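You operate a simulated robot arm through the tools that you are given. There is no shell and no other tool. Be economical: measure what you need, move in short steps, check, and stop when the job is done.

You are at the controls of a simulated robot arm. One attempt, no reset.

Task
Soap the stain on the napkin on the mat with the blue brush.
Fine: take the soap from the soap tin; put the brush back and the lid on the tin again. Set down upright: blue brush. A coat counts when it lies all over at full strength: go over it till it gets no stronger.

Only the result counts: the job must be done as asked and must still hold three seconds after the hand-in. Knocking over, shifting, dropping, spilling or breaking anything else fails it. Lids that push on must go on centred and level and be pressed home; caps that screw on are set level and turned clockwise until they are tight. Flat cloth is picked up by pressing the open fingertips on it (5 to 10 N) and closing them slowly along it; thin cloth reads only 2 to 8 mm in the jaws.

Robot
A 7-joint arm with a two-finger parallel gripper, fixed in place. Base frame: the origin is at the foot of the arm, x ahead of it, y to its left, z up; the work surface is at about z = 90. Readings come in cm, rad, newtons and seconds.
With the tool pointing down near the work surface it reaches from about 24 to 68 cm from the base axis. Its first joint turns from -1.152 to 1.152 rad. Payload 2.4 kg.
The TCP is the grasp point between the finger pads, 3 cm short of the fingertips. In the tool frame z runs along the fingers and y along their closing line. Largest opening 9.4 cm; finger width 2.8, thickness 1; the body of the gripper, 5 by 9.6 cm, starts 5.5 cm behind the TCP.
Orientation is told as [roll, pitch, yaw] about the base's x, y, z axes, in that order, counted from this pose: with the fingers straight down and closing along the base's y, the tool's x points along the base's -x, its y along +y and its z along -z.

Tools
- The arm moves only by the tool nudge_tool. Its argument "moves" is a list that holds one entry, the list of rows, each a list of 6 numbers: the shift along the tool's x, y, z in units of 50 mm (1.0 is 50 mm), then the turn, a rotation vector about the tool's x, y, z in units of 6 degrees (1.0 is 6 degrees). In form: [[[tx, ty, tz, rx, ry, rz], ...]]. A call has 1 to 8 rows; each row shifts and turns the commanded pose from where the row before left it, along the tool's axes as they then stand. "gripper" is the opening, from 0 (shut) to 1 (fully open), set as the call begins (left out, the last holds). A call with a number of a shift or a turn outside -1 to 1 is refused whole. Each row takes 0.2 s and may step no farther than 5 cm and 0.15 rad from the row before; otherwise, or with a gripper value out of range, the whole call is refused. A pose out of reach is approached as far as the arm can. The call stops where the force on the tool passes 40 N (or 10 N more than at its start, if that is more) or the arm is blocked; 0.2 s more then pass. The fingers move at their own pace (about 15.3 cm/s each) and stop on an object; they squeeze with about 35 N. The grip force told is the motor's: it shows also when the fingers shut on nothing. Time passes only in rows, and 0.2 s behind the last, so rows that do not move let the fingers close. It gives the time, the measured TCP pose, the force on the tool (base axes), the opening and the grip force at its end, in the units of the frame above (readings bear some noise), with the torque about the TCP (base axes, N m) and any sound that the robot's microphone picked up, and new pictures: "show" is both (left out), scene, wrist or none.
- Cameras (640 x 400 px; columns grow to the right, rows downward): "scene" is fixed at [2.65, 48.41, 144.83]; the picture's right is [-0.78, -0.62, 0.00], its down [-0.33, 0.42, -0.85] and it looks along [0.53, -0.66, -0.53] (base axes); focal length 315 px, centre (320, 200). "wrist" rides on the gripper at [7.6, 1.4, -10.2] in the tool frame; the picture's right is [-0.18, 0.98, 0.00], its down [-0.75, -0.14, -0.64] and it looks along [-0.63, -0.12, 0.77] (tool axes); focal length 243 px, centre (320, 200). There is no depth. A picture from a camera that has moved, and an enlarged one, comes with that camera's place and axes in the base frame and with its lens. The place of the scene camera against the robot may be out by one fixed shift of up to 2.5 cm in any direction.
- enlarge(camera, box): a new picture of the part [left, top, right, bottom] of that camera's present view, enlarged. The clock stands still meanwhile.
- hand_in(): hands the job in; it is judged then, once.

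Work in short steps. Places have to be worked out from the pictures, the camera data and where the tool is seen: move nearer, look again, correct. Check each grasp and each placing, and mend what went wrong. You have 120 turns and 200 pictures in all, those below and enlarged ones among them. Open the gripper and draw the arm clear of the work before you hand the job in, unless the task says otherwise; then end with one line.

The tools are called after ">>>" as a command line: name --argument value ..., lists and objects as JSON in quotes. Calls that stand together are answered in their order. nudge_tool: Moves the arm, as the interface text tells. Its arguments: {"type":"object","properties":{"moves":{"type":"array"},"gripper":{"type":"number"},"show":{"type":"string","enum":["both","scene","wrist","none"]}},"required":["moves"]} The other tools are called the same way: enlarge (camera, box) takes an enlarged picture of a part of a camera's view; hand_in () hands the job in.

At the start:

```text
time: 0.0
eef_pos: [33.46, -23.38, 120.4]
tool_rot: [0.0, 0.0, 0.0]
force: [-0.4, -0.3, 0.0]
wrist_torque: [0.0, 0.0, 0.01]
finger_gap: 9.42
grip_force: 0.0
```

scene: 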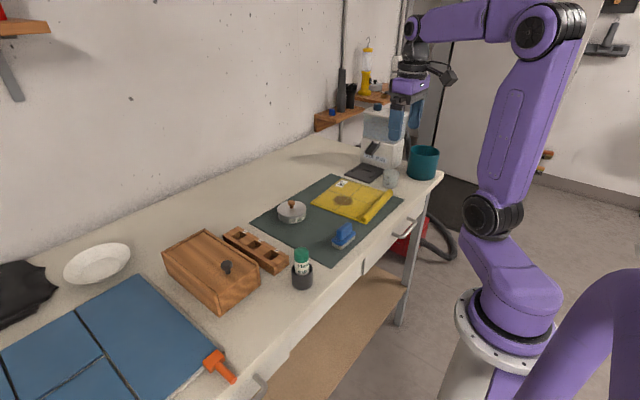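
wrist: 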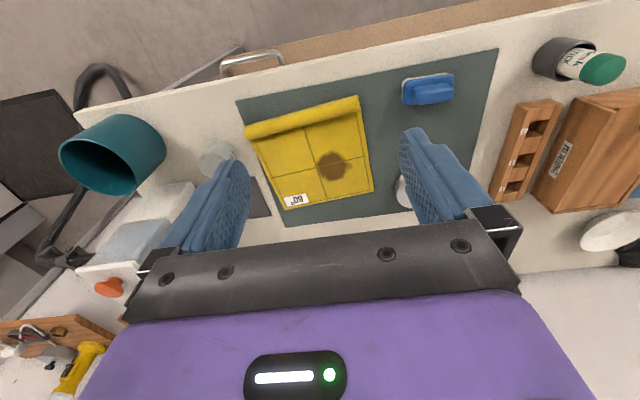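

I see the mat with a yellow napkin (stain in the middle), a blue brush, and a round tin with a knob lid. I'll enlarge both views for detail.

>>> enlarge --camera "scene" --box '[240, 150, 440, 275]'

>>> enlarge --camera "wrist" --box '[220, 40, 540, 240]'

```text
3.20 times, centred on (340, 212) of scene
camera zoom: at [2.65, 48.41, 144.83], right [-0.78, -0.62, 0.0], down [-0.33, 0.42, -0.85], along [0.53, -0.66, -0.53], focal length 1009 px, centre (256, 160)
```

zoom: 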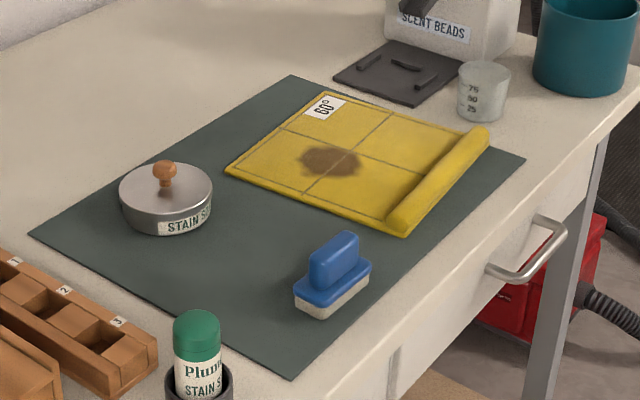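

```text
2.00 times, centred on (380, 140) of wrist
camera zoom: at [25.89, -22.05, 130.43], right [0.18, 0.98, 0.0], down [0.75, -0.14, 0.64], along [0.63, -0.12, -0.77], focal length 485 px, centre (200, 320)
```

zoom: 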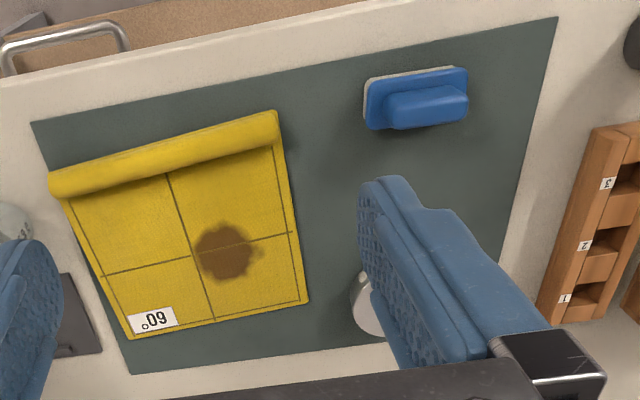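

Estimates: stain ≈ (50.5, −24.4), brush ≈ (38.3, −9), tin ≈ (56, −5). I'll move over toward the tin/brush area for a closer look.

>>> nudge_tool --moves '[[[-0.42, 0.616, 0.336, 0, 0, 0], [-0.42, 0.616, 0.336, 0, 0, 0], [-0.42, 0.616, 0.336, 0, 0, 0], [-0.42, 0.616, 0.336, 0, 0, 0], [-0.42, 0.616, 0.336, 0, 0, 0], [0, 0, 0, 0, 0, 0]]]'

```text
time: 1.4
eef_pos: [43.97, -8.13, 111.74]
tool_rot: [0.0, -0.001, 0.001]
force: [0.3, 0.3, -0.2]
wrist_torque: [0.03, -0.01, -0.02]
finger_gap: 9.38
grip_force: 0.1
camera wrist: at [36.45, -6.73, 121.93], right [0.18, 0.98, 0.0], down [0.75, -0.14, 0.64], along [0.63, -0.12, -0.77], focal length 243 px, centre (320, 200)
```

scene: 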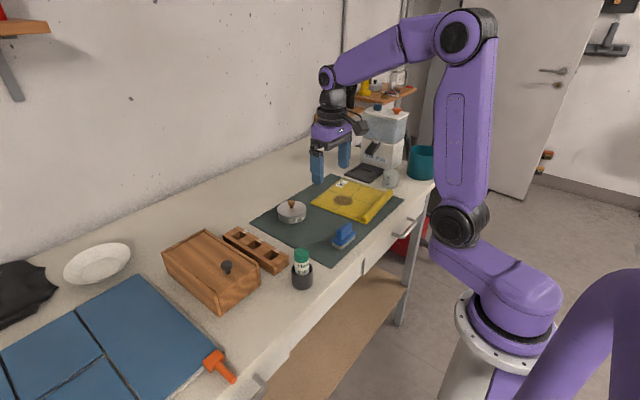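
wrist: 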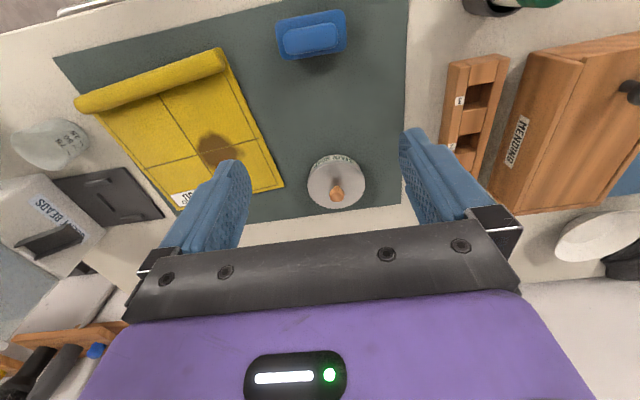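

>>> enlarge --camera "wrist" --box '[240, 0, 400, 100]'

>>> enlarge --camera "wrist" --box '[256, 140, 416, 240]'

```text
4.00 times, centred on (320, 50) of wrist
camera zoom: at [36.45, -6.73, 121.93], right [0.18, 0.98, 0.0], down [0.75, -0.14, 0.64], along [0.63, -0.12, -0.77], focal length 970 px, centre (320, 800)
```

zoom: 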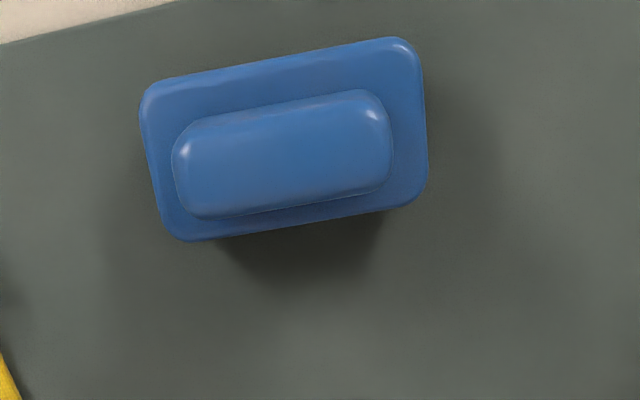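

```text
4.00 times, centred on (336, 190) of wrist
camera zoom: at [36.45, -6.73, 121.93], right [0.18, 0.98, 0.0], down [0.75, -0.14, 0.64], along [0.63, -0.12, -0.77], focal length 970 px, centre (256, 240)
```

zoom: 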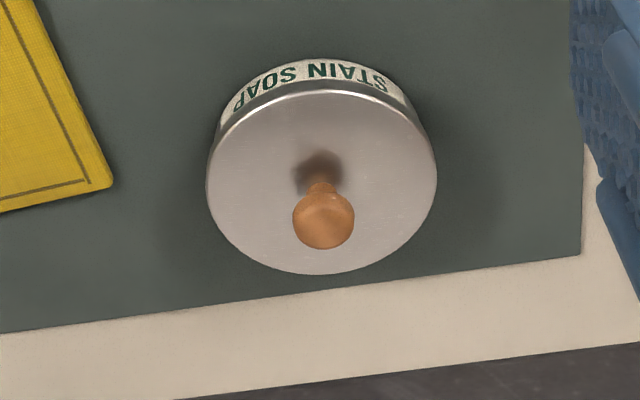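

Brush centre ≈ (39.2, −8.1), long axis nearly along y (tilt about 2.7°), plate about 6.5×3.2 cm. Tin centre ≈ (57.1, −8.3), lid top z≈93.7, knob top ≈96.7. I move above the knob.

>>> nudge_tool --moves '[[[-0.655, -0.01, 0.435, 0, 0, 0], [-0.655, -0.01, 0.435, 0, 0, 0], [-0.655, -0.01, 0.435, 0, 0, 0], [-0.655, -0.01, 0.435, 0, 0, 0], [0, 0, 0, 0, 0, 0]]]' --gripper 0.5

```text
time: 2.6
eef_pos: [57.13, -8.59, 102.97]
tool_rot: [0.001, -0.001, -0.001]
force: [0.4, 0.2, -0.4]
wrist_torque: [0.0, 0.01, 0.01]
finger_gap: 4.7
grip_force: 0.2
camera wrist: at [49.62, -7.14, 113.15], right [0.18, 0.98, 0.0], down [0.75, -0.14, 0.64], along [0.63, -0.12, -0.77], focal length 243 px, centre (320, 200)
```

scene: 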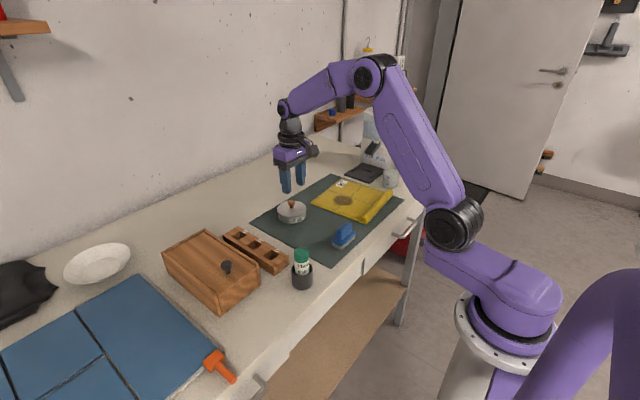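
wrist: 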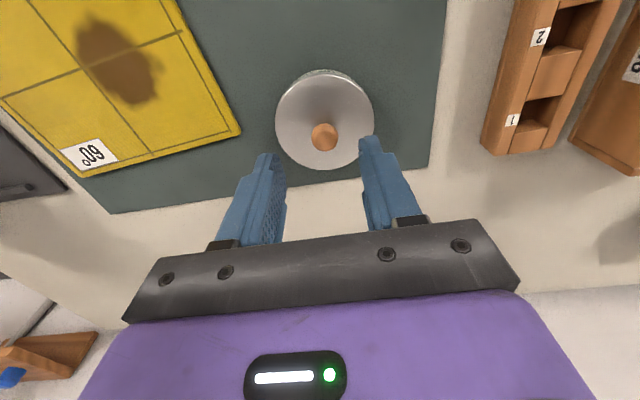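

The knob is at about (57.3, −8.3). I lower to z≈97.2 so the fingertips stay just above the lid, watching the force.

>>> nudge_tool --moves '[[[-0.04, 0.06, 0.4, 0, 0, 0], [0, 0, 0.4, 0, 0, 0], [0, 0, 0.35, 0, 0, 0], [0, 0, 0, 0, 0, 0]]]' --gripper 0.5

>>> enlarge --camera "scene" --box '[240, 150, 360, 225]'

```text
time: 3.6
eef_pos: [57.26, -7.9, 97.14]
tool_rot: [-0.002, 0.001, 0.0]
force: [-0.4, 0.3, 0.1]
wrist_torque: [-0.02, -0.01, 0.01]
finger_gap: 4.68
grip_force: 0.0
camera wrist: at [49.7, -6.56, 107.36], right [0.18, 0.98, 0.0], down [0.75, -0.14, 0.64], along [0.63, -0.12, -0.77], focal length 243 px, centre (320, 200)
```

scene: 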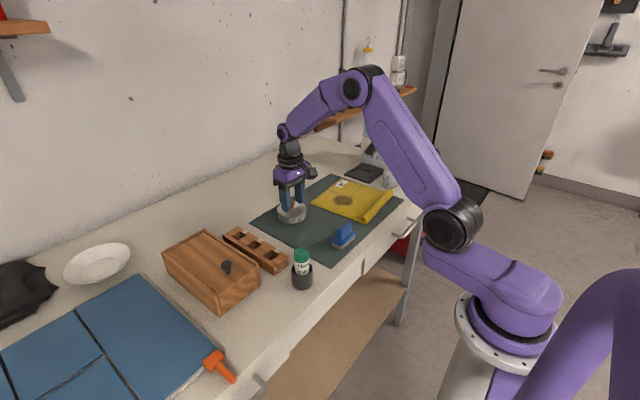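
wrist: 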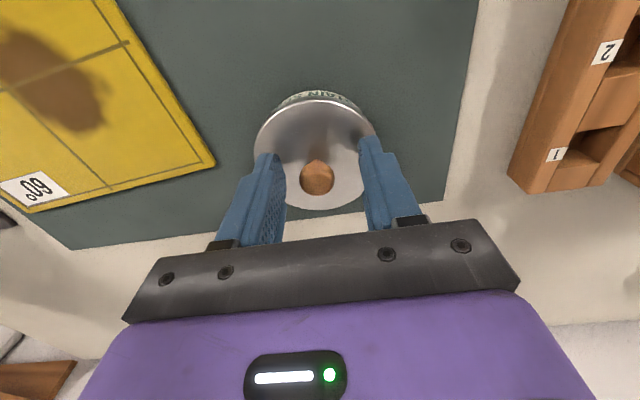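

```text
5.33 times, centred on (300, 188) of scene
camera zoom: at [2.65, 48.41, 144.83], right [-0.78, -0.62, 0.0], down [-0.33, 0.42, -0.85], along [0.53, -0.66, -0.53], focal length 1682 px, centre (427, 267)
```

zoom: 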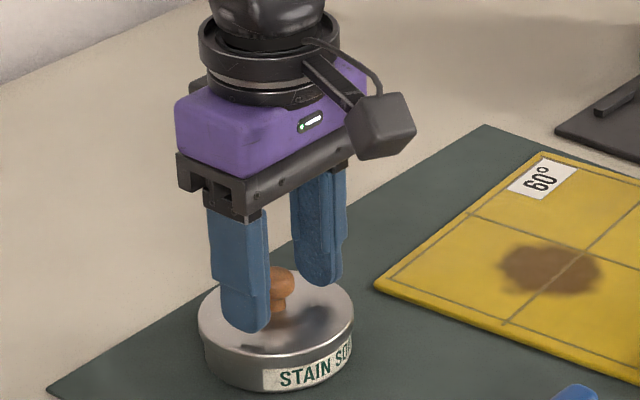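

Aligned in x; a 2 mm correction in y, then close on the knob.

>>> nudge_tool --moves '[[[0, -0.04, 0, 0, 0, 0], [0, 0, 0, 0, 0, 0]]]' --gripper 0.5 --show "none"

>>> nudge_tool --moves '[[[0, 0, 0, 0, 0, 0], [0, 0, 0, 0, 0, 0], [0, 0, 0, 0, 0, 0]]]' --gripper 0 --show "wrist"

```text
time: 4.2
eef_pos: [57.2, -8.17, 97.19]
tool_rot: [0.001, 0.0, -0.001]
force: [-0.3, -0.5, -0.4]
wrist_torque: [-0.03, 0.02, 0.02]
finger_gap: 4.7
grip_force: 0.0
```

```text
time: 5.0
eef_pos: [57.16, -8.25, 97.29]
tool_rot: [0.001, 0.002, 0.001]
force: [0.8, -4.9, 2.4]
wrist_torque: [-0.1, -0.01, -0.03]
finger_gap: 1.99
grip_force: 35.2
camera wrist: at [49.68, -6.82, 107.43], right [0.18, 0.98, 0.0], down [0.75, -0.14, 0.64], along [0.63, -0.12, -0.77], focal length 243 px, centre (320, 200)
```

wrist: 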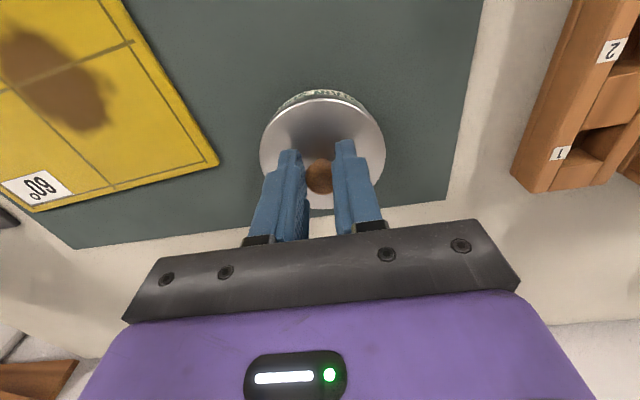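

Knob gripped at 2.0 cm with a slight side load of −4.9 N; I ease it 1 mm in −y and then lift slowly.

>>> nudge_tool --moves '[[[0, -0.025, 0, 0, 0, 0], [0, 0, 0, 0, 0, 0]]]' --show "none"

>>> nudge_tool --moves '[[[0, 0, -0.06, 0, 0, 0], [0, 0, -0.06, 0, 0, 0], [0, 0, -0.1, 0, 0, 0], [0, 0, -0.2, 0, 0, 0], [0, 0, -0.2, 0, 0, 0]]]'

```text
time: 5.6
eef_pos: [57.24, -8.19, 97.23]
tool_rot: [0.0, 0.001, 0.002]
force: [0.4, -0.2, 0.6]
wrist_torque: [0.02, 0.0, -0.01]
finger_gap: 2.0
grip_force: 35.1
heard: snap
```

```text
time: 6.8
eef_pos: [57.29, -8.37, 100.46]
tool_rot: [0.001, 0.001, 0.0]
force: [0.0, 0.1, 0.0]
wrist_torque: [0.03, 0.0, -0.01]
finger_gap: 2.01
grip_force: 35.4
camera wrist: at [49.78, -6.87, 110.62], right [0.18, 0.98, 0.0], down [0.75, -0.14, 0.64], along [0.63, -0.12, -0.77], focal length 243 px, centre (320, 200)
```

scene: 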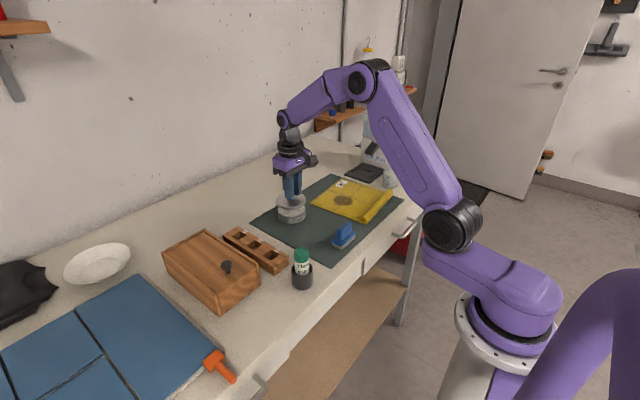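
wrist: 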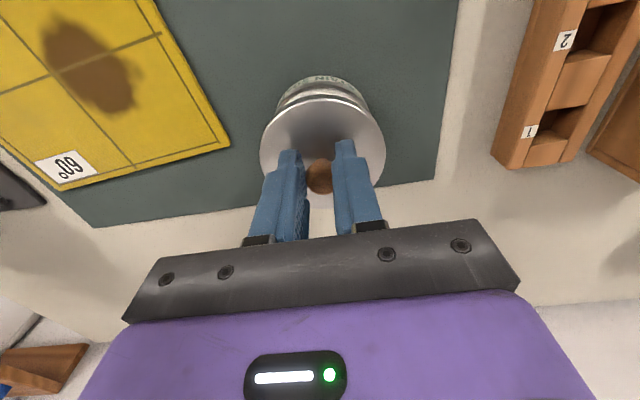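

The lid is off (snap heard) and level. I'll lay it on the free mat area at about (48, −1.5), clear of brush, tin and crate; first travel there raised.

>>> nudge_tool --moves '[[[0, 0, -0.5, 0, 0, 0], [0.465, 0.34, 0, 0, 0, 0], [0.465, 0.34, 0, 0, 0, 0], [0.465, 0.34, 0, 0, 0, 0], [0.465, 0.34, 0, 0, 0, 0], [0, 0, 0, 0, 0, 0]]]'

```text
time: 8.2
eef_pos: [48.12, -1.53, 102.8]
tool_rot: [0.001, 0.001, 0.0]
force: [-0.2, 0.9, 0.6]
wrist_torque: [0.0, 0.01, 0.01]
finger_gap: 1.99
grip_force: 35.1
camera wrist: at [40.43, -0.05, 112.95], right [0.18, 0.98, 0.0], down [0.75, -0.14, 0.64], along [0.63, -0.12, -0.77], focal length 243 px, centre (320, 200)
```

scene: 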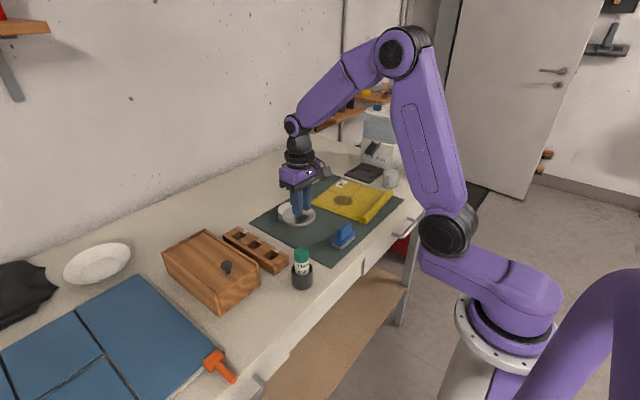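
wrist: 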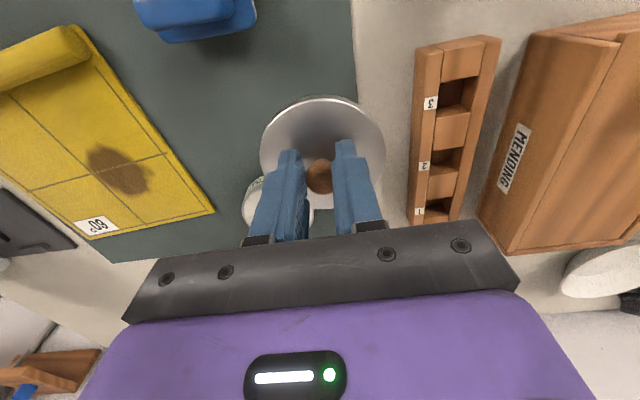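

The mat edge is at y≈2, so I shift 1.2 cm to −y to keep the lid fully on the mat, and lower to z≈96.5.

>>> nudge_tool --moves '[[[-0.06, -0.24, 0.1, 0, 0, 0], [0, 0, 0.5, 0, 0, 0], [0, 0, 0.4, 0, 0, 0], [0, 0, 0.25, 0, 0, 0], [0, 0, 0, 0, 0, 0]]]' --show "none"

>>> enlarge --camera "scene" --box '[240, 160, 368, 240]'

```text
time: 9.4
eef_pos: [48.38, -2.8, 96.61]
tool_rot: [0.0, 0.001, -0.002]
force: [-0.5, -0.5, -0.3]
wrist_torque: [-0.02, 0.0, -0.01]
finger_gap: 2.02
grip_force: 34.8
```

```text
5.00 times, centred on (304, 200) of scene
camera zoom: at [2.65, 48.41, 144.83], right [-0.78, -0.62, 0.0], down [-0.33, 0.42, -0.85], along [0.53, -0.66, -0.53], focal length 1577 px, centre (400, 200)
```

zoom: 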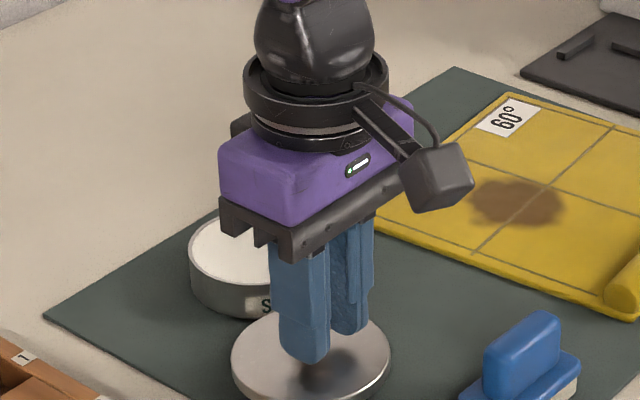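

The soap fills the tin as a white surface near the rim. I lower the lid in small steps until it touches.

>>> nudge_tool --moves '[[[0, 0, 0.06, 0, 0, 0], [0, 0, 0.06, 0, 0, 0], [0, 0, 0.06, 0, 0, 0], [0, 0, 0, 0, 0, 0]]]' --show "none"

>>> enlarge --camera "scene" --box '[240, 180, 368, 260]'

```text
time: 10.4
eef_pos: [48.29, -2.75, 95.75]
tool_rot: [0.0, 0.0, 0.0]
force: [-0.2, -0.4, 0.5]
wrist_torque: [0.03, -0.01, 0.04]
finger_gap: 2.03
grip_force: 35.3
```

```text
5.00 times, centred on (304, 220) of scene
camera zoom: at [2.65, 48.41, 144.83], right [-0.78, -0.62, 0.0], down [-0.33, 0.42, -0.85], along [0.53, -0.66, -0.53], focal length 1577 px, centre (400, 100)
```

zoom: 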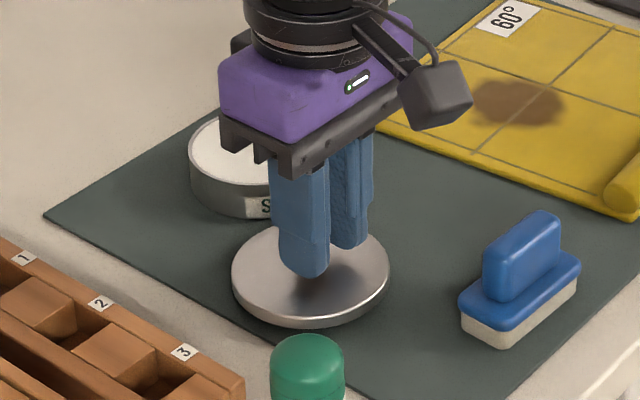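

Still slightly above the mat; I continue in 2–3 mm steps.

>>> nudge_tool --moves '[[[0, 0, 0.05, 0, 0, 0], [0, 0, 0.05, 0, 0, 0], [0, 0, 0, 0, 0, 0]]]' --show "none"

>>> enlarge --camera "scene" --box '[264, 200, 344, 250]'

```text
time: 11.2
eef_pos: [48.25, -2.84, 95.41]
tool_rot: [0.0, -0.001, 0.001]
force: [-0.1, 0.5, -1.2]
wrist_torque: [0.0, -0.01, 0.01]
finger_gap: 2.01
grip_force: 34.7
```

```text
8.00 times, centred on (304, 225) of scene
camera zoom: at [2.65, 48.41, 144.83], right [-0.78, -0.62, 0.0], down [-0.33, 0.42, -0.85], along [0.53, -0.66, -0.53], focal length 2522 px, centre (448, 0)
```

zoom: 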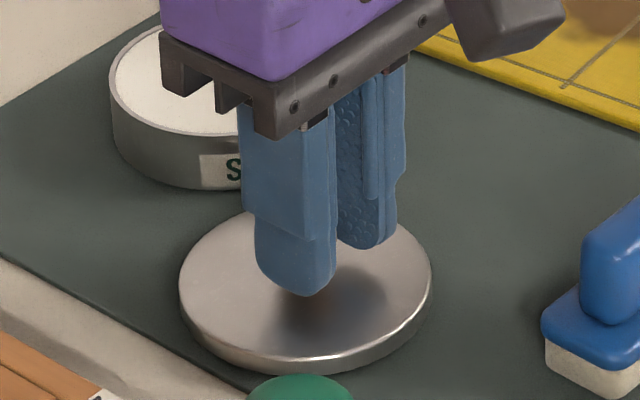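

>>> nudge_tool --moves '[[[0, 0, 0.04, 0, 0, 0], [0, 0, 0, 0, 0, 0]]]' --show "none"

>>> nudge_tool --moves '[[[0, 0, 0.04, 0, 0, 0], [0, 0, 0, 0, 0, 0]]]' --show "none"

```text
time: 11.8
eef_pos: [48.24, -2.8, 95.11]
tool_rot: [-0.001, 0.0, -0.001]
force: [1.0, 1.3, -0.7]
wrist_torque: [0.01, 0.04, 0.02]
finger_gap: 2.01
grip_force: 35.2
```

```text
time: 12.4
eef_pos: [48.4, -2.6, 94.81]
tool_rot: [0.001, 0.0, 0.0]
force: [-0.5, 0.5, -0.3]
wrist_torque: [-0.05, -0.02, 0.03]
finger_gap: 2.0
grip_force: 34.9
```

Still free at 94.8; I continue down with small steps.

>>> nudge_tool --moves '[[[0, 0, 0.04, 0, 0, 0], [0, 0, 0, 0, 0, 0]]]' --show "none"

>>> nudge_tool --moves '[[[0, 0, 0.03, 0, 0, 0], [0, 0, 0, 0, 0, 0]]]' --show "none"

>>> enlarge --camera "scene" --box '[264, 200, 344, 250]'

```text
time: 13.0
eef_pos: [48.4, -2.61, 94.79]
tool_rot: [0.0, 0.0, 0.001]
force: [-0.6, 0.2, 0.4]
wrist_torque: [0.0, -0.02, -0.03]
finger_gap: 2.01
grip_force: 34.8
```

```text
time: 13.6
eef_pos: [48.29, -2.69, 94.59]
tool_rot: [-0.001, 0.001, 0.001]
force: [-0.1, 0.1, 2.3]
wrist_torque: [0.14, -0.02, 0.01]
finger_gap: 1.99
grip_force: 34.9
```

```text
8.00 times, centred on (304, 225) of scene
camera zoom: at [2.64, 48.41, 144.83], right [-0.78, -0.62, 0.0], down [-0.33, 0.42, -0.85], along [0.53, -0.66, -0.53], focal length 2522 px, centre (448, 0)
```

zoom: 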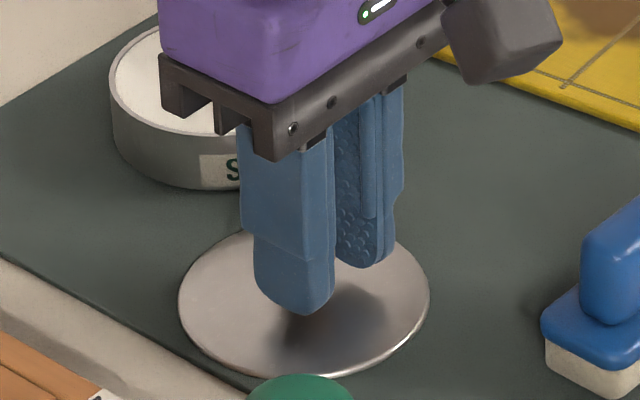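

Contact felt (2.3 N) and the lid now lies on the mat. I release and rise.

>>> nudge_tool --moves '[[[0, 0, 0, 0, 0, 0], [0, 0, 0, 0, 0, 0], [0, 0, 0, 0, 0, 0]]]' --gripper 0.4 --show "none"

>>> nudge_tool --moves '[[[0, 0, -0.4, 0, 0, 0], [0, 0, -0.8, 0, 0, 0], [0, 0, -0.8, 0, 0, 0], [0.6, 0, -0.6, 0, 0, 0], [0, 0, 0, 0, 0, 0]]]'

```text
time: 14.4
eef_pos: [48.38, -2.64, 94.56]
tool_rot: [-0.001, 0.0, 0.0]
force: [-0.6, 0.6, -0.4]
wrist_torque: [0.0, -0.01, 0.01]
finger_gap: 3.75
grip_force: 0.0
```

```text
time: 15.6
eef_pos: [45.33, -2.77, 107.42]
tool_rot: [-0.001, -0.001, 0.0]
force: [-0.1, -0.5, 0.4]
wrist_torque: [0.0, 0.03, -0.03]
finger_gap: 3.77
grip_force: 0.1
camera wrist: at [37.79, -1.28, 117.58], right [0.18, 0.98, 0.0], down [0.75, -0.14, 0.64], along [0.63, -0.12, -0.77], focal length 243 px, centre (320, 200)
```

scene: 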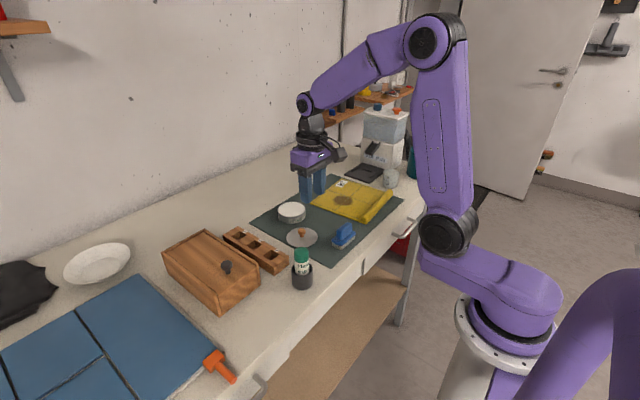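
wrist: 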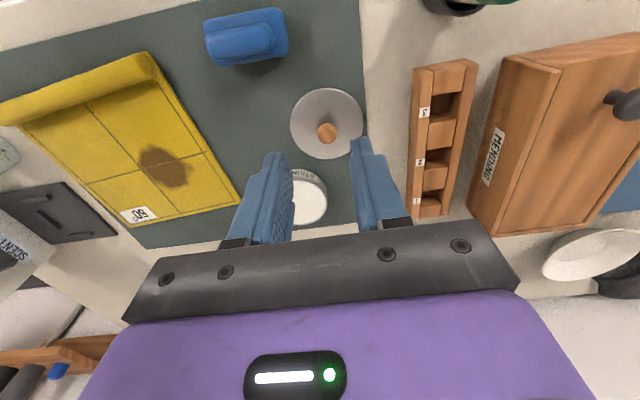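

Lid rests at (48.35, −2.7), tin open. Next I go above the brush (39.2, −8.1) and turn the tool about −93° so the fingers close across the handle's narrow side.

>>> nudge_tool --moves '[[[0.61, -0.53, 0.24, 0, 0, 0], [0.61, -0.53, 0.24, 0, 0, 0], [0, 0, 0, 0, 0, 0.9675], [0, 0, 0, 0, 0, 0.9675], [0, 0, 0, 0, 0, 0.9675], [0, 0, 0, 0, 0, 0.9675], [0, 0, 0, 0, 0, 0.9675], [0, 0, 0, 0, 0, 0.9675]]]' --show "none"

>>> nudge_tool --moves '[[[0, 0, 0, 0, 0, 0.9675], [0, 0, 0, 0, 0, 0.9675], [0, 0, 0, 0, 0, 0.9675], [0, 0, 0, 0, 0, 0.9675], [0, 0, 0, 0, 0, 0.9675], [0, 0, 0, 0, 0, 0.9675], [0, 0, 0, 0, 0, 0.9675], [0, 0, 0, 0, 0, 0.9675]]]' --show "none"

>>> nudge_tool --moves '[[[0, 0, 0, 0, 0, 0.9675], [0, 0, 0, 0, 0, 0.9675], [0, 0, 0, 0, 0, 0]]]' --gripper 0.5

```text
time: 17.4
eef_pos: [39.22, -8.18, 105.16]
tool_rot: [-0.001, 0.0, -0.611]
force: [0.7, -0.8, 0.5]
wrist_torque: [0.0, -0.03, -0.06]
finger_gap: 3.77
grip_force: 0.1
```

```text
time: 19.2
eef_pos: [39.3, -8.13, 105.22]
tool_rot: [0.001, 0.001, -1.419]
force: [0.5, -1.4, -0.4]
wrist_torque: [0.0, 0.0, -0.02]
finger_gap: 3.75
grip_force: 0.0
```

```text
time: 20.0
eef_pos: [39.15, -8.06, 105.17]
tool_rot: [-0.001, 0.0, -1.621]
force: [0.3, 0.2, 0.5]
wrist_torque: [-0.02, 0.01, 0.0]
finger_gap: 4.7
grip_force: 0.0
camera wrist: at [41.09, -0.49, 115.36], right [0.97, -0.23, 0.0], down [-0.18, -0.75, 0.64], along [-0.15, -0.62, -0.77], focal length 243 px, centre (320, 200)
```

scene: 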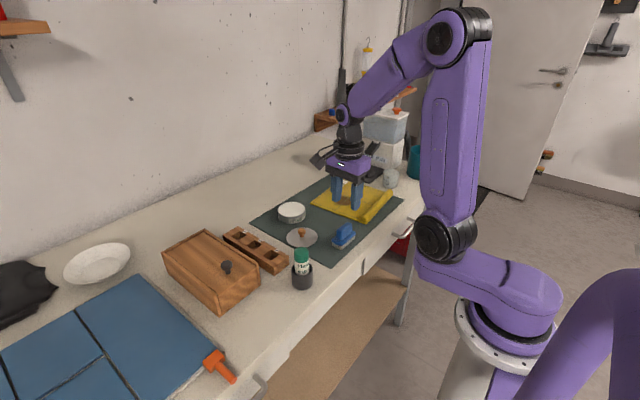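
wrist: 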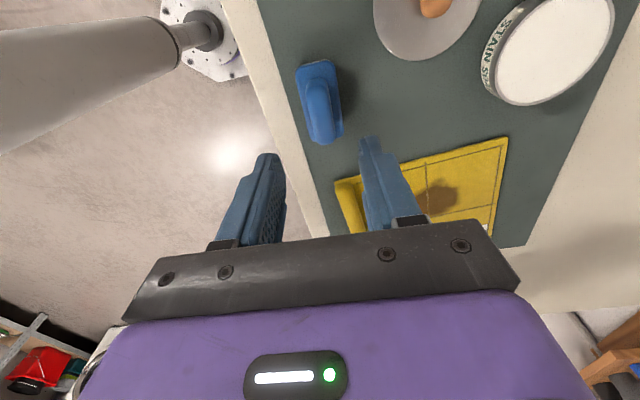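

>>> enlarge --camera "wrist" --box '[240, 40, 400, 140]'

>>> enlarge --camera "scene" --box '[312, 200, 376, 240]'

```text
4.00 times, centred on (320, 90) of wrist
camera zoom: at [41.09, -0.49, 115.36], right [0.97, -0.23, 0.0], down [-0.18, -0.75, 0.64], along [-0.15, -0.62, -0.77], focal length 970 px, centre (320, 640)
```

zoom: 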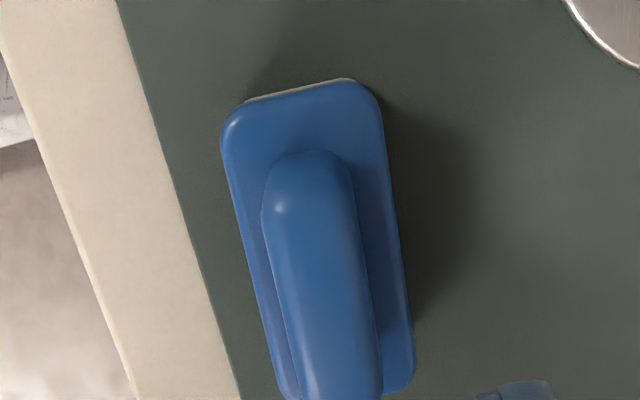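

```text
10.00 times, centred on (344, 220) of scene
camera zoom: at [2.65, 48.41, 144.83], right [-0.78, -0.62, 0.0], down [-0.33, 0.42, -0.85], along [0.53, -0.66, -0.53], focal length 3153 px, centre (80, 0)
```

zoom: 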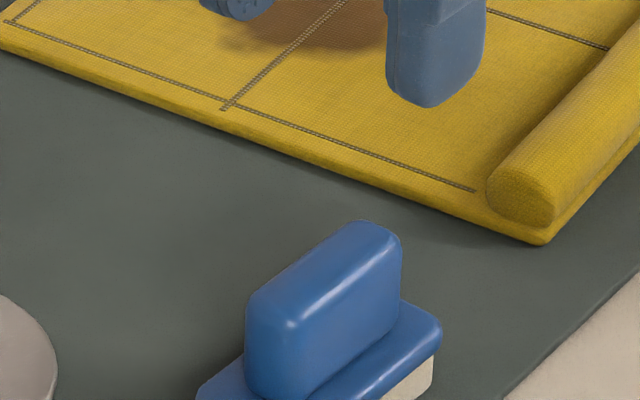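

Handle centre ≈ (39.45, −8.05), axis aligned with my yaw. I correct 3 mm in x and lower to z≈96.5 around the handle.

>>> nudge_tool --moves '[[[0, 0.06, 0.5, 0, 0, 0], [0, 0, 0.5, 0, 0, 0], [0, 0, 0.5, 0, 0, 0], [0, 0, 0.24, 0, 0, 0], [0, 0, 0, 0, 0, 0]]]'

>>> enlarge --camera "scene" --box '[304, 200, 384, 250]'

```text
time: 21.2
eef_pos: [39.57, -8.16, 96.51]
tool_rot: [0.001, 0.001, -1.62]
force: [-0.2, 0.8, 0.0]
wrist_torque: [0.0, 0.01, 0.01]
finger_gap: 4.69
grip_force: 0.0
camera wrist: at [41.33, -0.52, 106.63], right [0.97, -0.23, 0.0], down [-0.18, -0.75, 0.64], along [-0.15, -0.62, -0.77], focal length 243 px, centre (320, 200)
```

scene: 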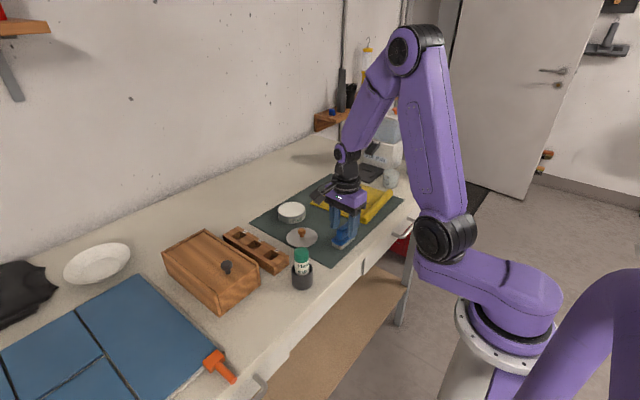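
wrist: 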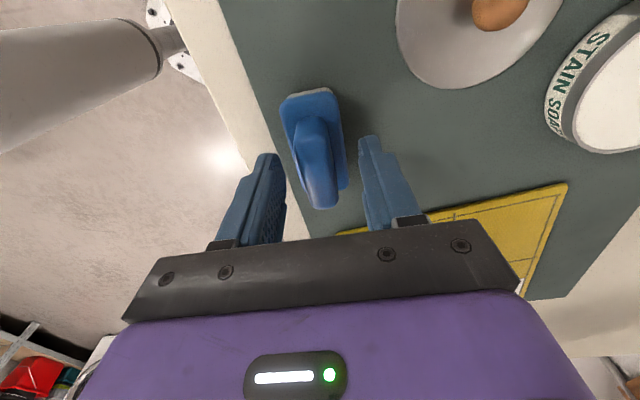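

```text
8.00 times, centred on (344, 225) of scene
camera zoom: at [2.65, 48.41, 144.83], right [-0.78, -0.62, 0.0], down [-0.33, 0.42, -0.85], along [0.53, -0.66, -0.53], focal length 2522 px, centre (128, 0)
```

zoom: 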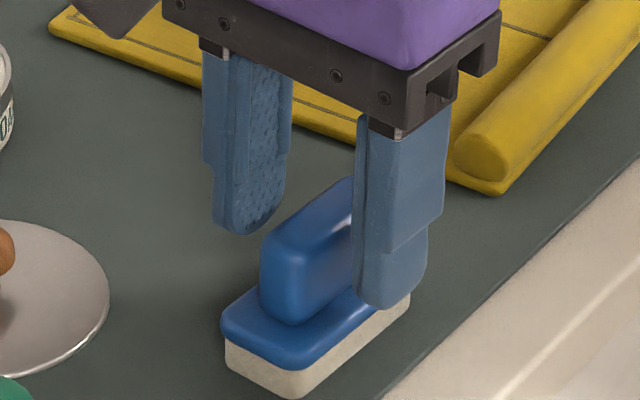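

In x the handle is centred between the fingers, but both views suggest its centre is at y≈−7.4, so I shift 0.6 cm along +y and recheck.

>>> nudge_tool --moves '[[[0.12, 0, 0, 0, 0, 0], [0, 0, 0, 0, 0, 0]]]' --show "none"

>>> enlarge --camera "scene" --box '[304, 200, 384, 250]'

>>> enlarge --camera "wrist" --box '[240, 80, 400, 240]'

```text
time: 21.8
eef_pos: [39.53, -7.45, 96.51]
tool_rot: [0.0, 0.001, -1.62]
force: [-0.3, 0.0, -1.0]
wrist_torque: [0.01, -0.01, -0.02]
finger_gap: 4.7
grip_force: 0.0
```

```text
8.00 times, centred on (344, 225) of scene
camera zoom: at [2.65, 48.41, 144.83], right [-0.78, -0.62, 0.0], down [-0.33, 0.42, -0.85], along [0.53, -0.66, -0.53], focal length 2522 px, centre (128, 0)
```

zoom: 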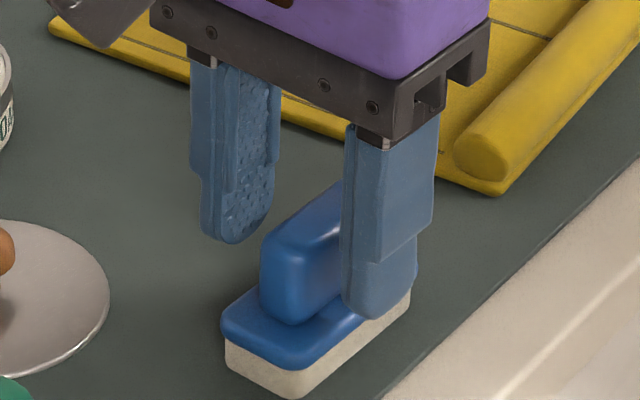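

```text
2.50 times, centred on (320, 160) of wrist
camera zoom: at [41.34, 0.09, 106.62], right [0.97, -0.23, 0.0], down [-0.18, -0.75, 0.64], along [-0.15, -0.62, -0.77], focal length 606 px, centre (320, 300)
```

zoom: 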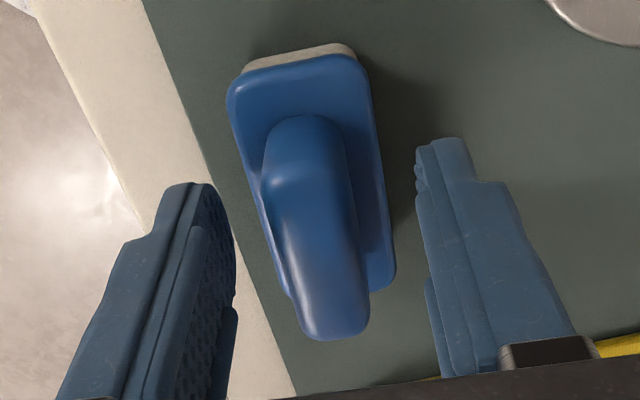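

Handle centre y≈−7.4 matches TCP. I close the fingers on it.

>>> nudge_tool --moves '[[[0, -0.03, 0, 0, 0, 0], [0, 0, 0, 0, 0, 0], [0, 0, 0, 0, 0, 0], [0, 0, 0, 0, 0, 0]]]' --gripper 0

>>> enlarge --camera "scene" --box '[304, 200, 384, 250]'

```text
time: 22.8
eef_pos: [39.29, -7.45, 96.48]
tool_rot: [0.0, -0.001, -1.62]
force: [0.4, -0.4, 0.3]
wrist_torque: [0.01, -0.03, 0.01]
finger_gap: 1.82
grip_force: 34.4
camera wrist: at [41.21, 0.11, 106.61], right [0.97, -0.23, 0.0], down [-0.18, -0.75, 0.64], along [-0.15, -0.62, -0.77], focal length 243 px, centre (320, 200)
```

scene: 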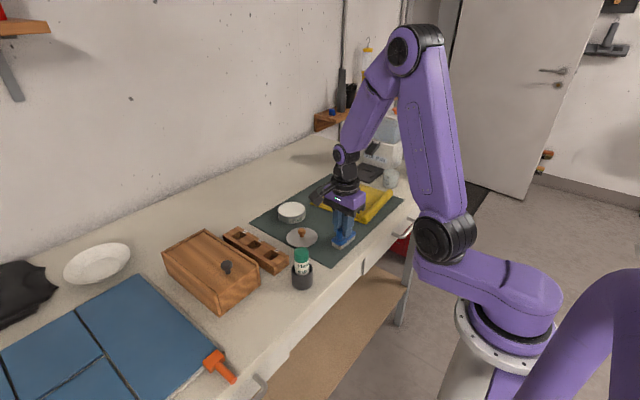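
wrist: 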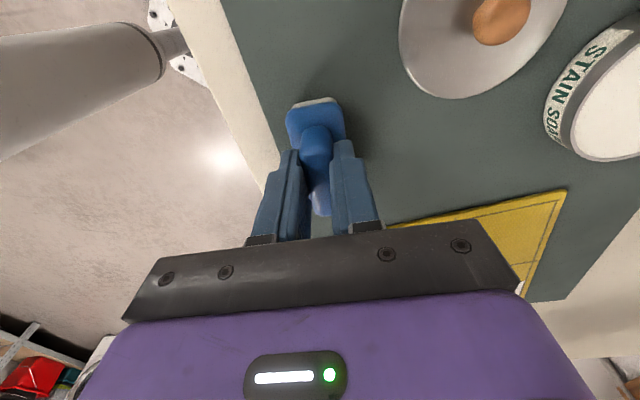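

```text
8.00 times, centred on (344, 225) of scene
camera zoom: at [2.65, 48.41, 144.83], right [-0.78, -0.62, 0.0], down [-0.33, 0.42, -0.85], along [0.53, -0.66, -0.53], focal length 2522 px, centre (128, 0)
```

zoom: 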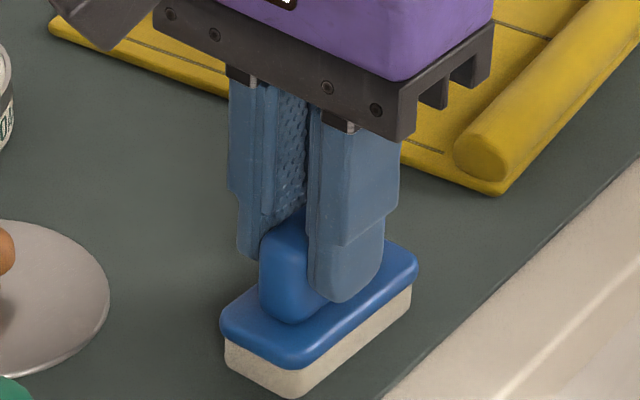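

Grip holds at 1.82 cm and the brush did not move (home pose: TCP 39.3, −7.45, 96.5). I lift and carry it above the tin.

>>> nudge_tool --moves '[[[0, 0, -0.4, 0, 0, 0], [0, 0, -0.7, 0, 0, 0], [0, 0, -0.6, 0, 0, 0], [0, 0.9, 0, 0, 0, 0], [0, 0.9, 0, 0, 0, 0], [0, 0.9, 0, 0, 0, 0], [0, 0.9, 0, 0, 0, 0], [0, 0, 0, 0, 0, 0]]]'

>>> enlarge --camera "scene" --box '[240, 160, 368, 240]'

```text
time: 24.6
eef_pos: [57.38, -8.34, 105.03]
tool_rot: [0.0, 0.0, -1.62]
force: [0.5, 0.0, -1.3]
wrist_torque: [0.01, 0.03, 0.01]
finger_gap: 1.79
grip_force: 34.6
camera wrist: at [59.09, -0.92, 115.1], right [0.97, -0.23, 0.0], down [-0.18, -0.75, 0.64], along [-0.15, -0.62, -0.77], focal length 243 px, centre (320, 200)
```

scene: 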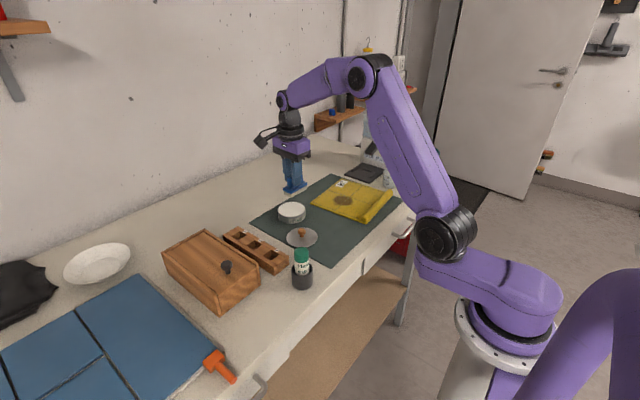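
wrist: 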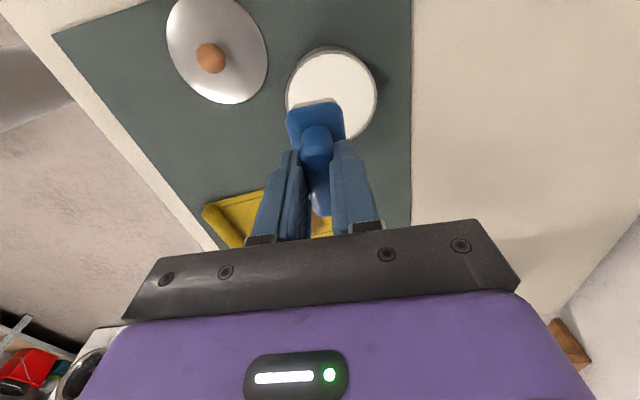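

```text
5.00 times, centred on (304, 200) of scene
camera zoom: at [2.65, 48.41, 144.83], right [-0.78, -0.62, 0.0], down [-0.33, 0.42, -0.85], along [0.53, -0.66, -0.53], focal length 1577 px, centre (400, 200)
```

zoom: 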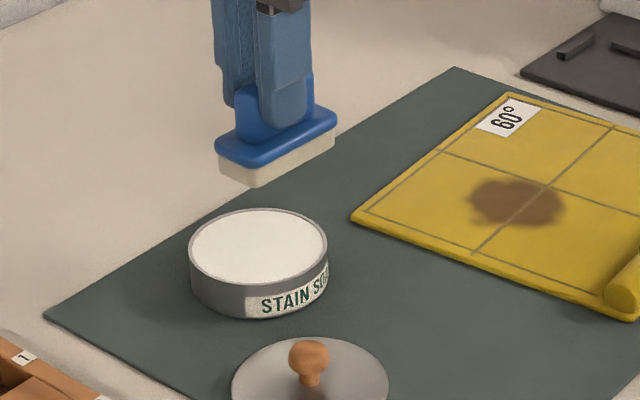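

>>> enlarge --camera "wrist" --box '[256, 30, 416, 130]'

```text
4.00 times, centred on (336, 80) of wrist
camera zoom: at [59.09, -0.92, 115.1], right [0.97, -0.23, 0.0], down [-0.18, -0.75, 0.64], along [-0.15, -0.62, -0.77], focal length 970 px, centre (256, 680)
```

zoom: 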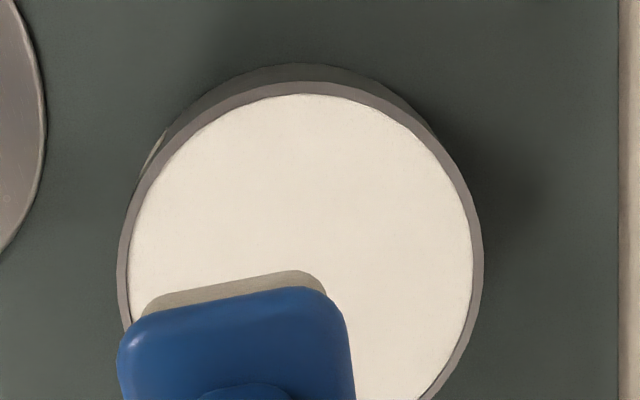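

The wrist and scene views agree that the tin centre is actually ≈(58.3, −8.2), and the brush sits about 0.55 cm to −y of the TCP. I shift accordingly (+0.9, +0.65) and lower to z≈101 for a closer check.

>>> nudge_tool --moves '[[[0.14, 0.18, 0.3, 0, 0, 0], [0, 0, 0.5, 0, 0, 0], [0, 0, 0, 0, 0, 0]]]' --show "wrist"

>>> enlarge --camera "scene" --box '[252, 170, 332, 220]'

>>> enlarge --camera "wrist" --box '[240, 60, 400, 160]'

```text
time: 25.4
eef_pos: [58.28, -7.62, 100.9]
tool_rot: [0.0, 0.001, -1.619]
force: [0.0, 0.2, -0.6]
wrist_torque: [0.01, 0.02, 0.01]
finger_gap: 1.8
grip_force: 34.6
camera wrist: at [60.02, -0.1, 111.03], right [0.97, -0.23, 0.0], down [-0.18, -0.75, 0.64], along [-0.15, -0.62, -0.77], focal length 243 px, centre (320, 200)
```

wrist: 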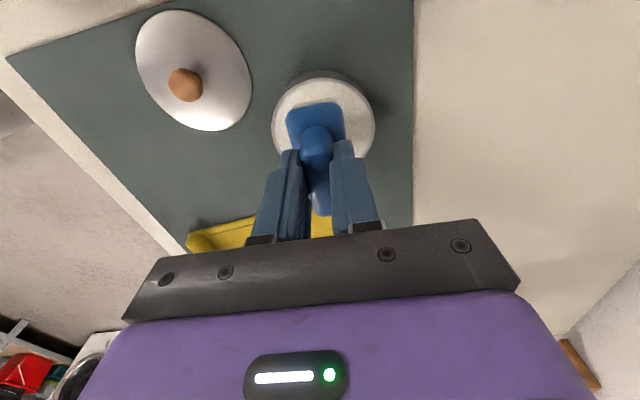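

```text
8.00 times, centred on (292, 195) of scene
camera zoom: at [2.65, 48.41, 144.83], right [-0.78, -0.62, 0.0], down [-0.33, 0.42, -0.85], along [0.53, -0.66, -0.53], focal length 2522 px, centre (544, 240)
```

zoom: 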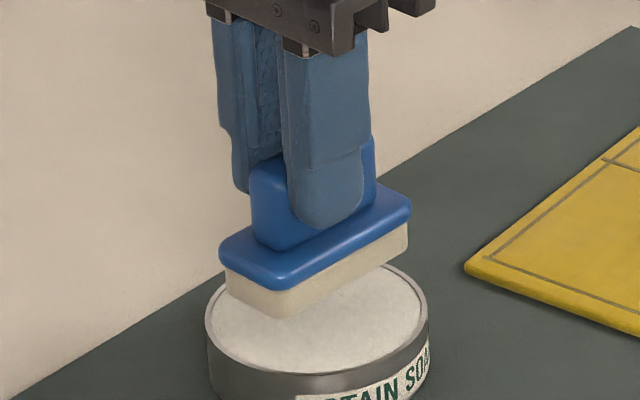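

```text
4.00 times, centred on (320, 110) of wrist
camera zoom: at [60.02, -0.1, 111.03], right [0.97, -0.23, 0.0], down [-0.18, -0.75, 0.64], along [-0.15, -0.62, -0.77], focal length 970 px, centre (320, 560)
```

zoom: 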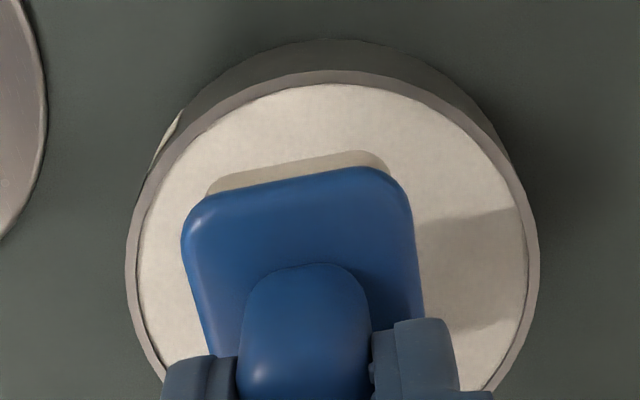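

Brush centre (58.2, −8.35) vs tin (58.3, −8.1): a small correction, then lower in small steps until contact.

>>> nudge_tool --moves '[[[0.04, 0.02, 0.14, 0, 0, 0], [0, 0, 0.14, 0, 0, 0], [0, 0, 0, 0, 0, 0]]]' --show "none"

>>> nudge_tool --moves '[[[0, 0, 0.06, 0, 0, 0], [0, 0, 0.06, 0, 0, 0], [0, 0, 0, 0, 0, 0]]]' --show "wrist"

>>> enlarge --camera "scene" --box '[252, 170, 332, 220]'

```text
time: 26.2
eef_pos: [58.45, -7.38, 99.5]
tool_rot: [0.002, -0.001, -1.619]
force: [0.4, -0.2, 0.2]
wrist_torque: [0.02, -0.02, 0.02]
finger_gap: 1.8
grip_force: 34.3
```

```text
time: 27.0
eef_pos: [58.3, -7.48, 98.91]
tool_rot: [0.0, -0.001, -1.62]
force: [-3.9, 2.0, 8.5]
wrist_torque: [0.1, 0.13, -0.02]
finger_gap: 1.79
grip_force: 35.1
camera wrist: at [60.19, 0.06, 109.15], right [0.97, -0.23, 0.0], down [-0.18, -0.75, 0.64], along [-0.15, -0.62, -0.77], focal length 243 px, centre (320, 200)
```

wrist: 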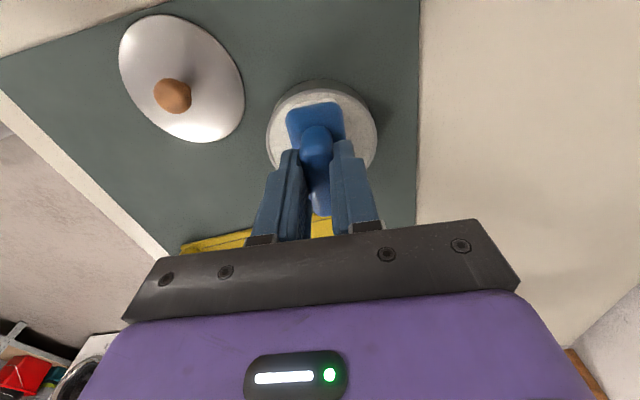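

```text
8.00 times, centred on (292, 195) of scene
camera zoom: at [2.63, 48.41, 144.83], right [-0.78, -0.62, 0.0], down [-0.33, 0.42, -0.85], along [0.53, -0.66, -0.53], focal length 2522 px, centre (544, 240)
```

zoom: 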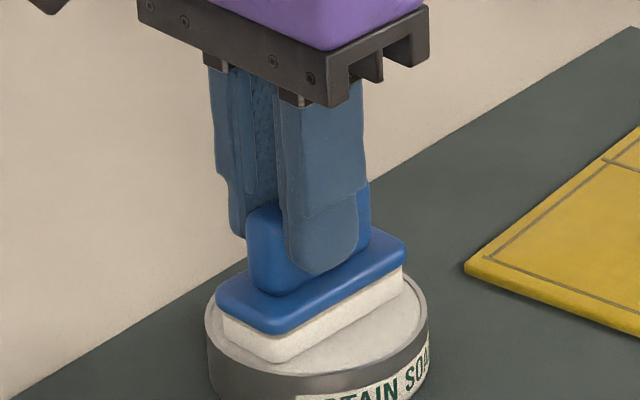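

Contact 8.5 N on the soap with the brush centred in the rim; the bristles already look whiter. I wiggle slightly by 1–2 mm and then lift.

>>> nudge_tool --moves '[[[0.03, 0, 0, 0, 0, 0], [-0.06, 0, 0, 0, 0, 0], [0.03, 0.03, 0, 0, 0, 0], [0, -0.06, 0, 0, 0, 0], [0, 0.03, 0, 0, 0, 0], [0, 0, 0, 0, 0, 0]]]' --show "none"

>>> nudge_tool --moves '[[[0, 0, -0.1, 0, 0, 0], [0, 0, -0.4, 0, 0, 0], [0, 0, -0.8, 0, 0, 0], [0, 0, 0, 0, 0, 0]]]' --show "none"

>>> enlarge --camera "scene" --box '[252, 170, 332, 220]'

```text
time: 28.4
eef_pos: [58.29, -7.47, 99.09]
tool_rot: [-0.003, -0.001, -1.621]
force: [-2.1, 0.5, 3.1]
wrist_torque: [0.0, 0.03, 0.0]
finger_gap: 1.79
grip_force: 35.2
```

```text
time: 29.4
eef_pos: [58.42, -7.37, 105.49]
tool_rot: [0.001, 0.0, -1.618]
force: [-0.2, 0.0, 0.5]
wrist_torque: [-0.04, -0.03, 0.01]
finger_gap: 1.78
grip_force: 35.0
```

```text
8.00 times, centred on (292, 195) of scene
camera zoom: at [2.65, 48.41, 144.83], right [-0.78, -0.62, 0.0], down [-0.33, 0.42, -0.85], along [0.53, -0.66, -0.53], focal length 2522 px, centre (544, 240)
```

zoom: 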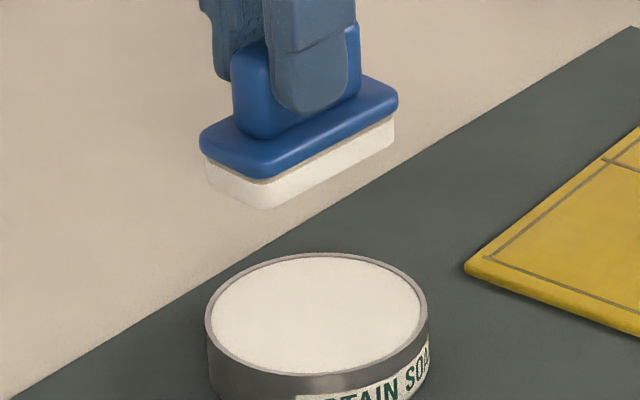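

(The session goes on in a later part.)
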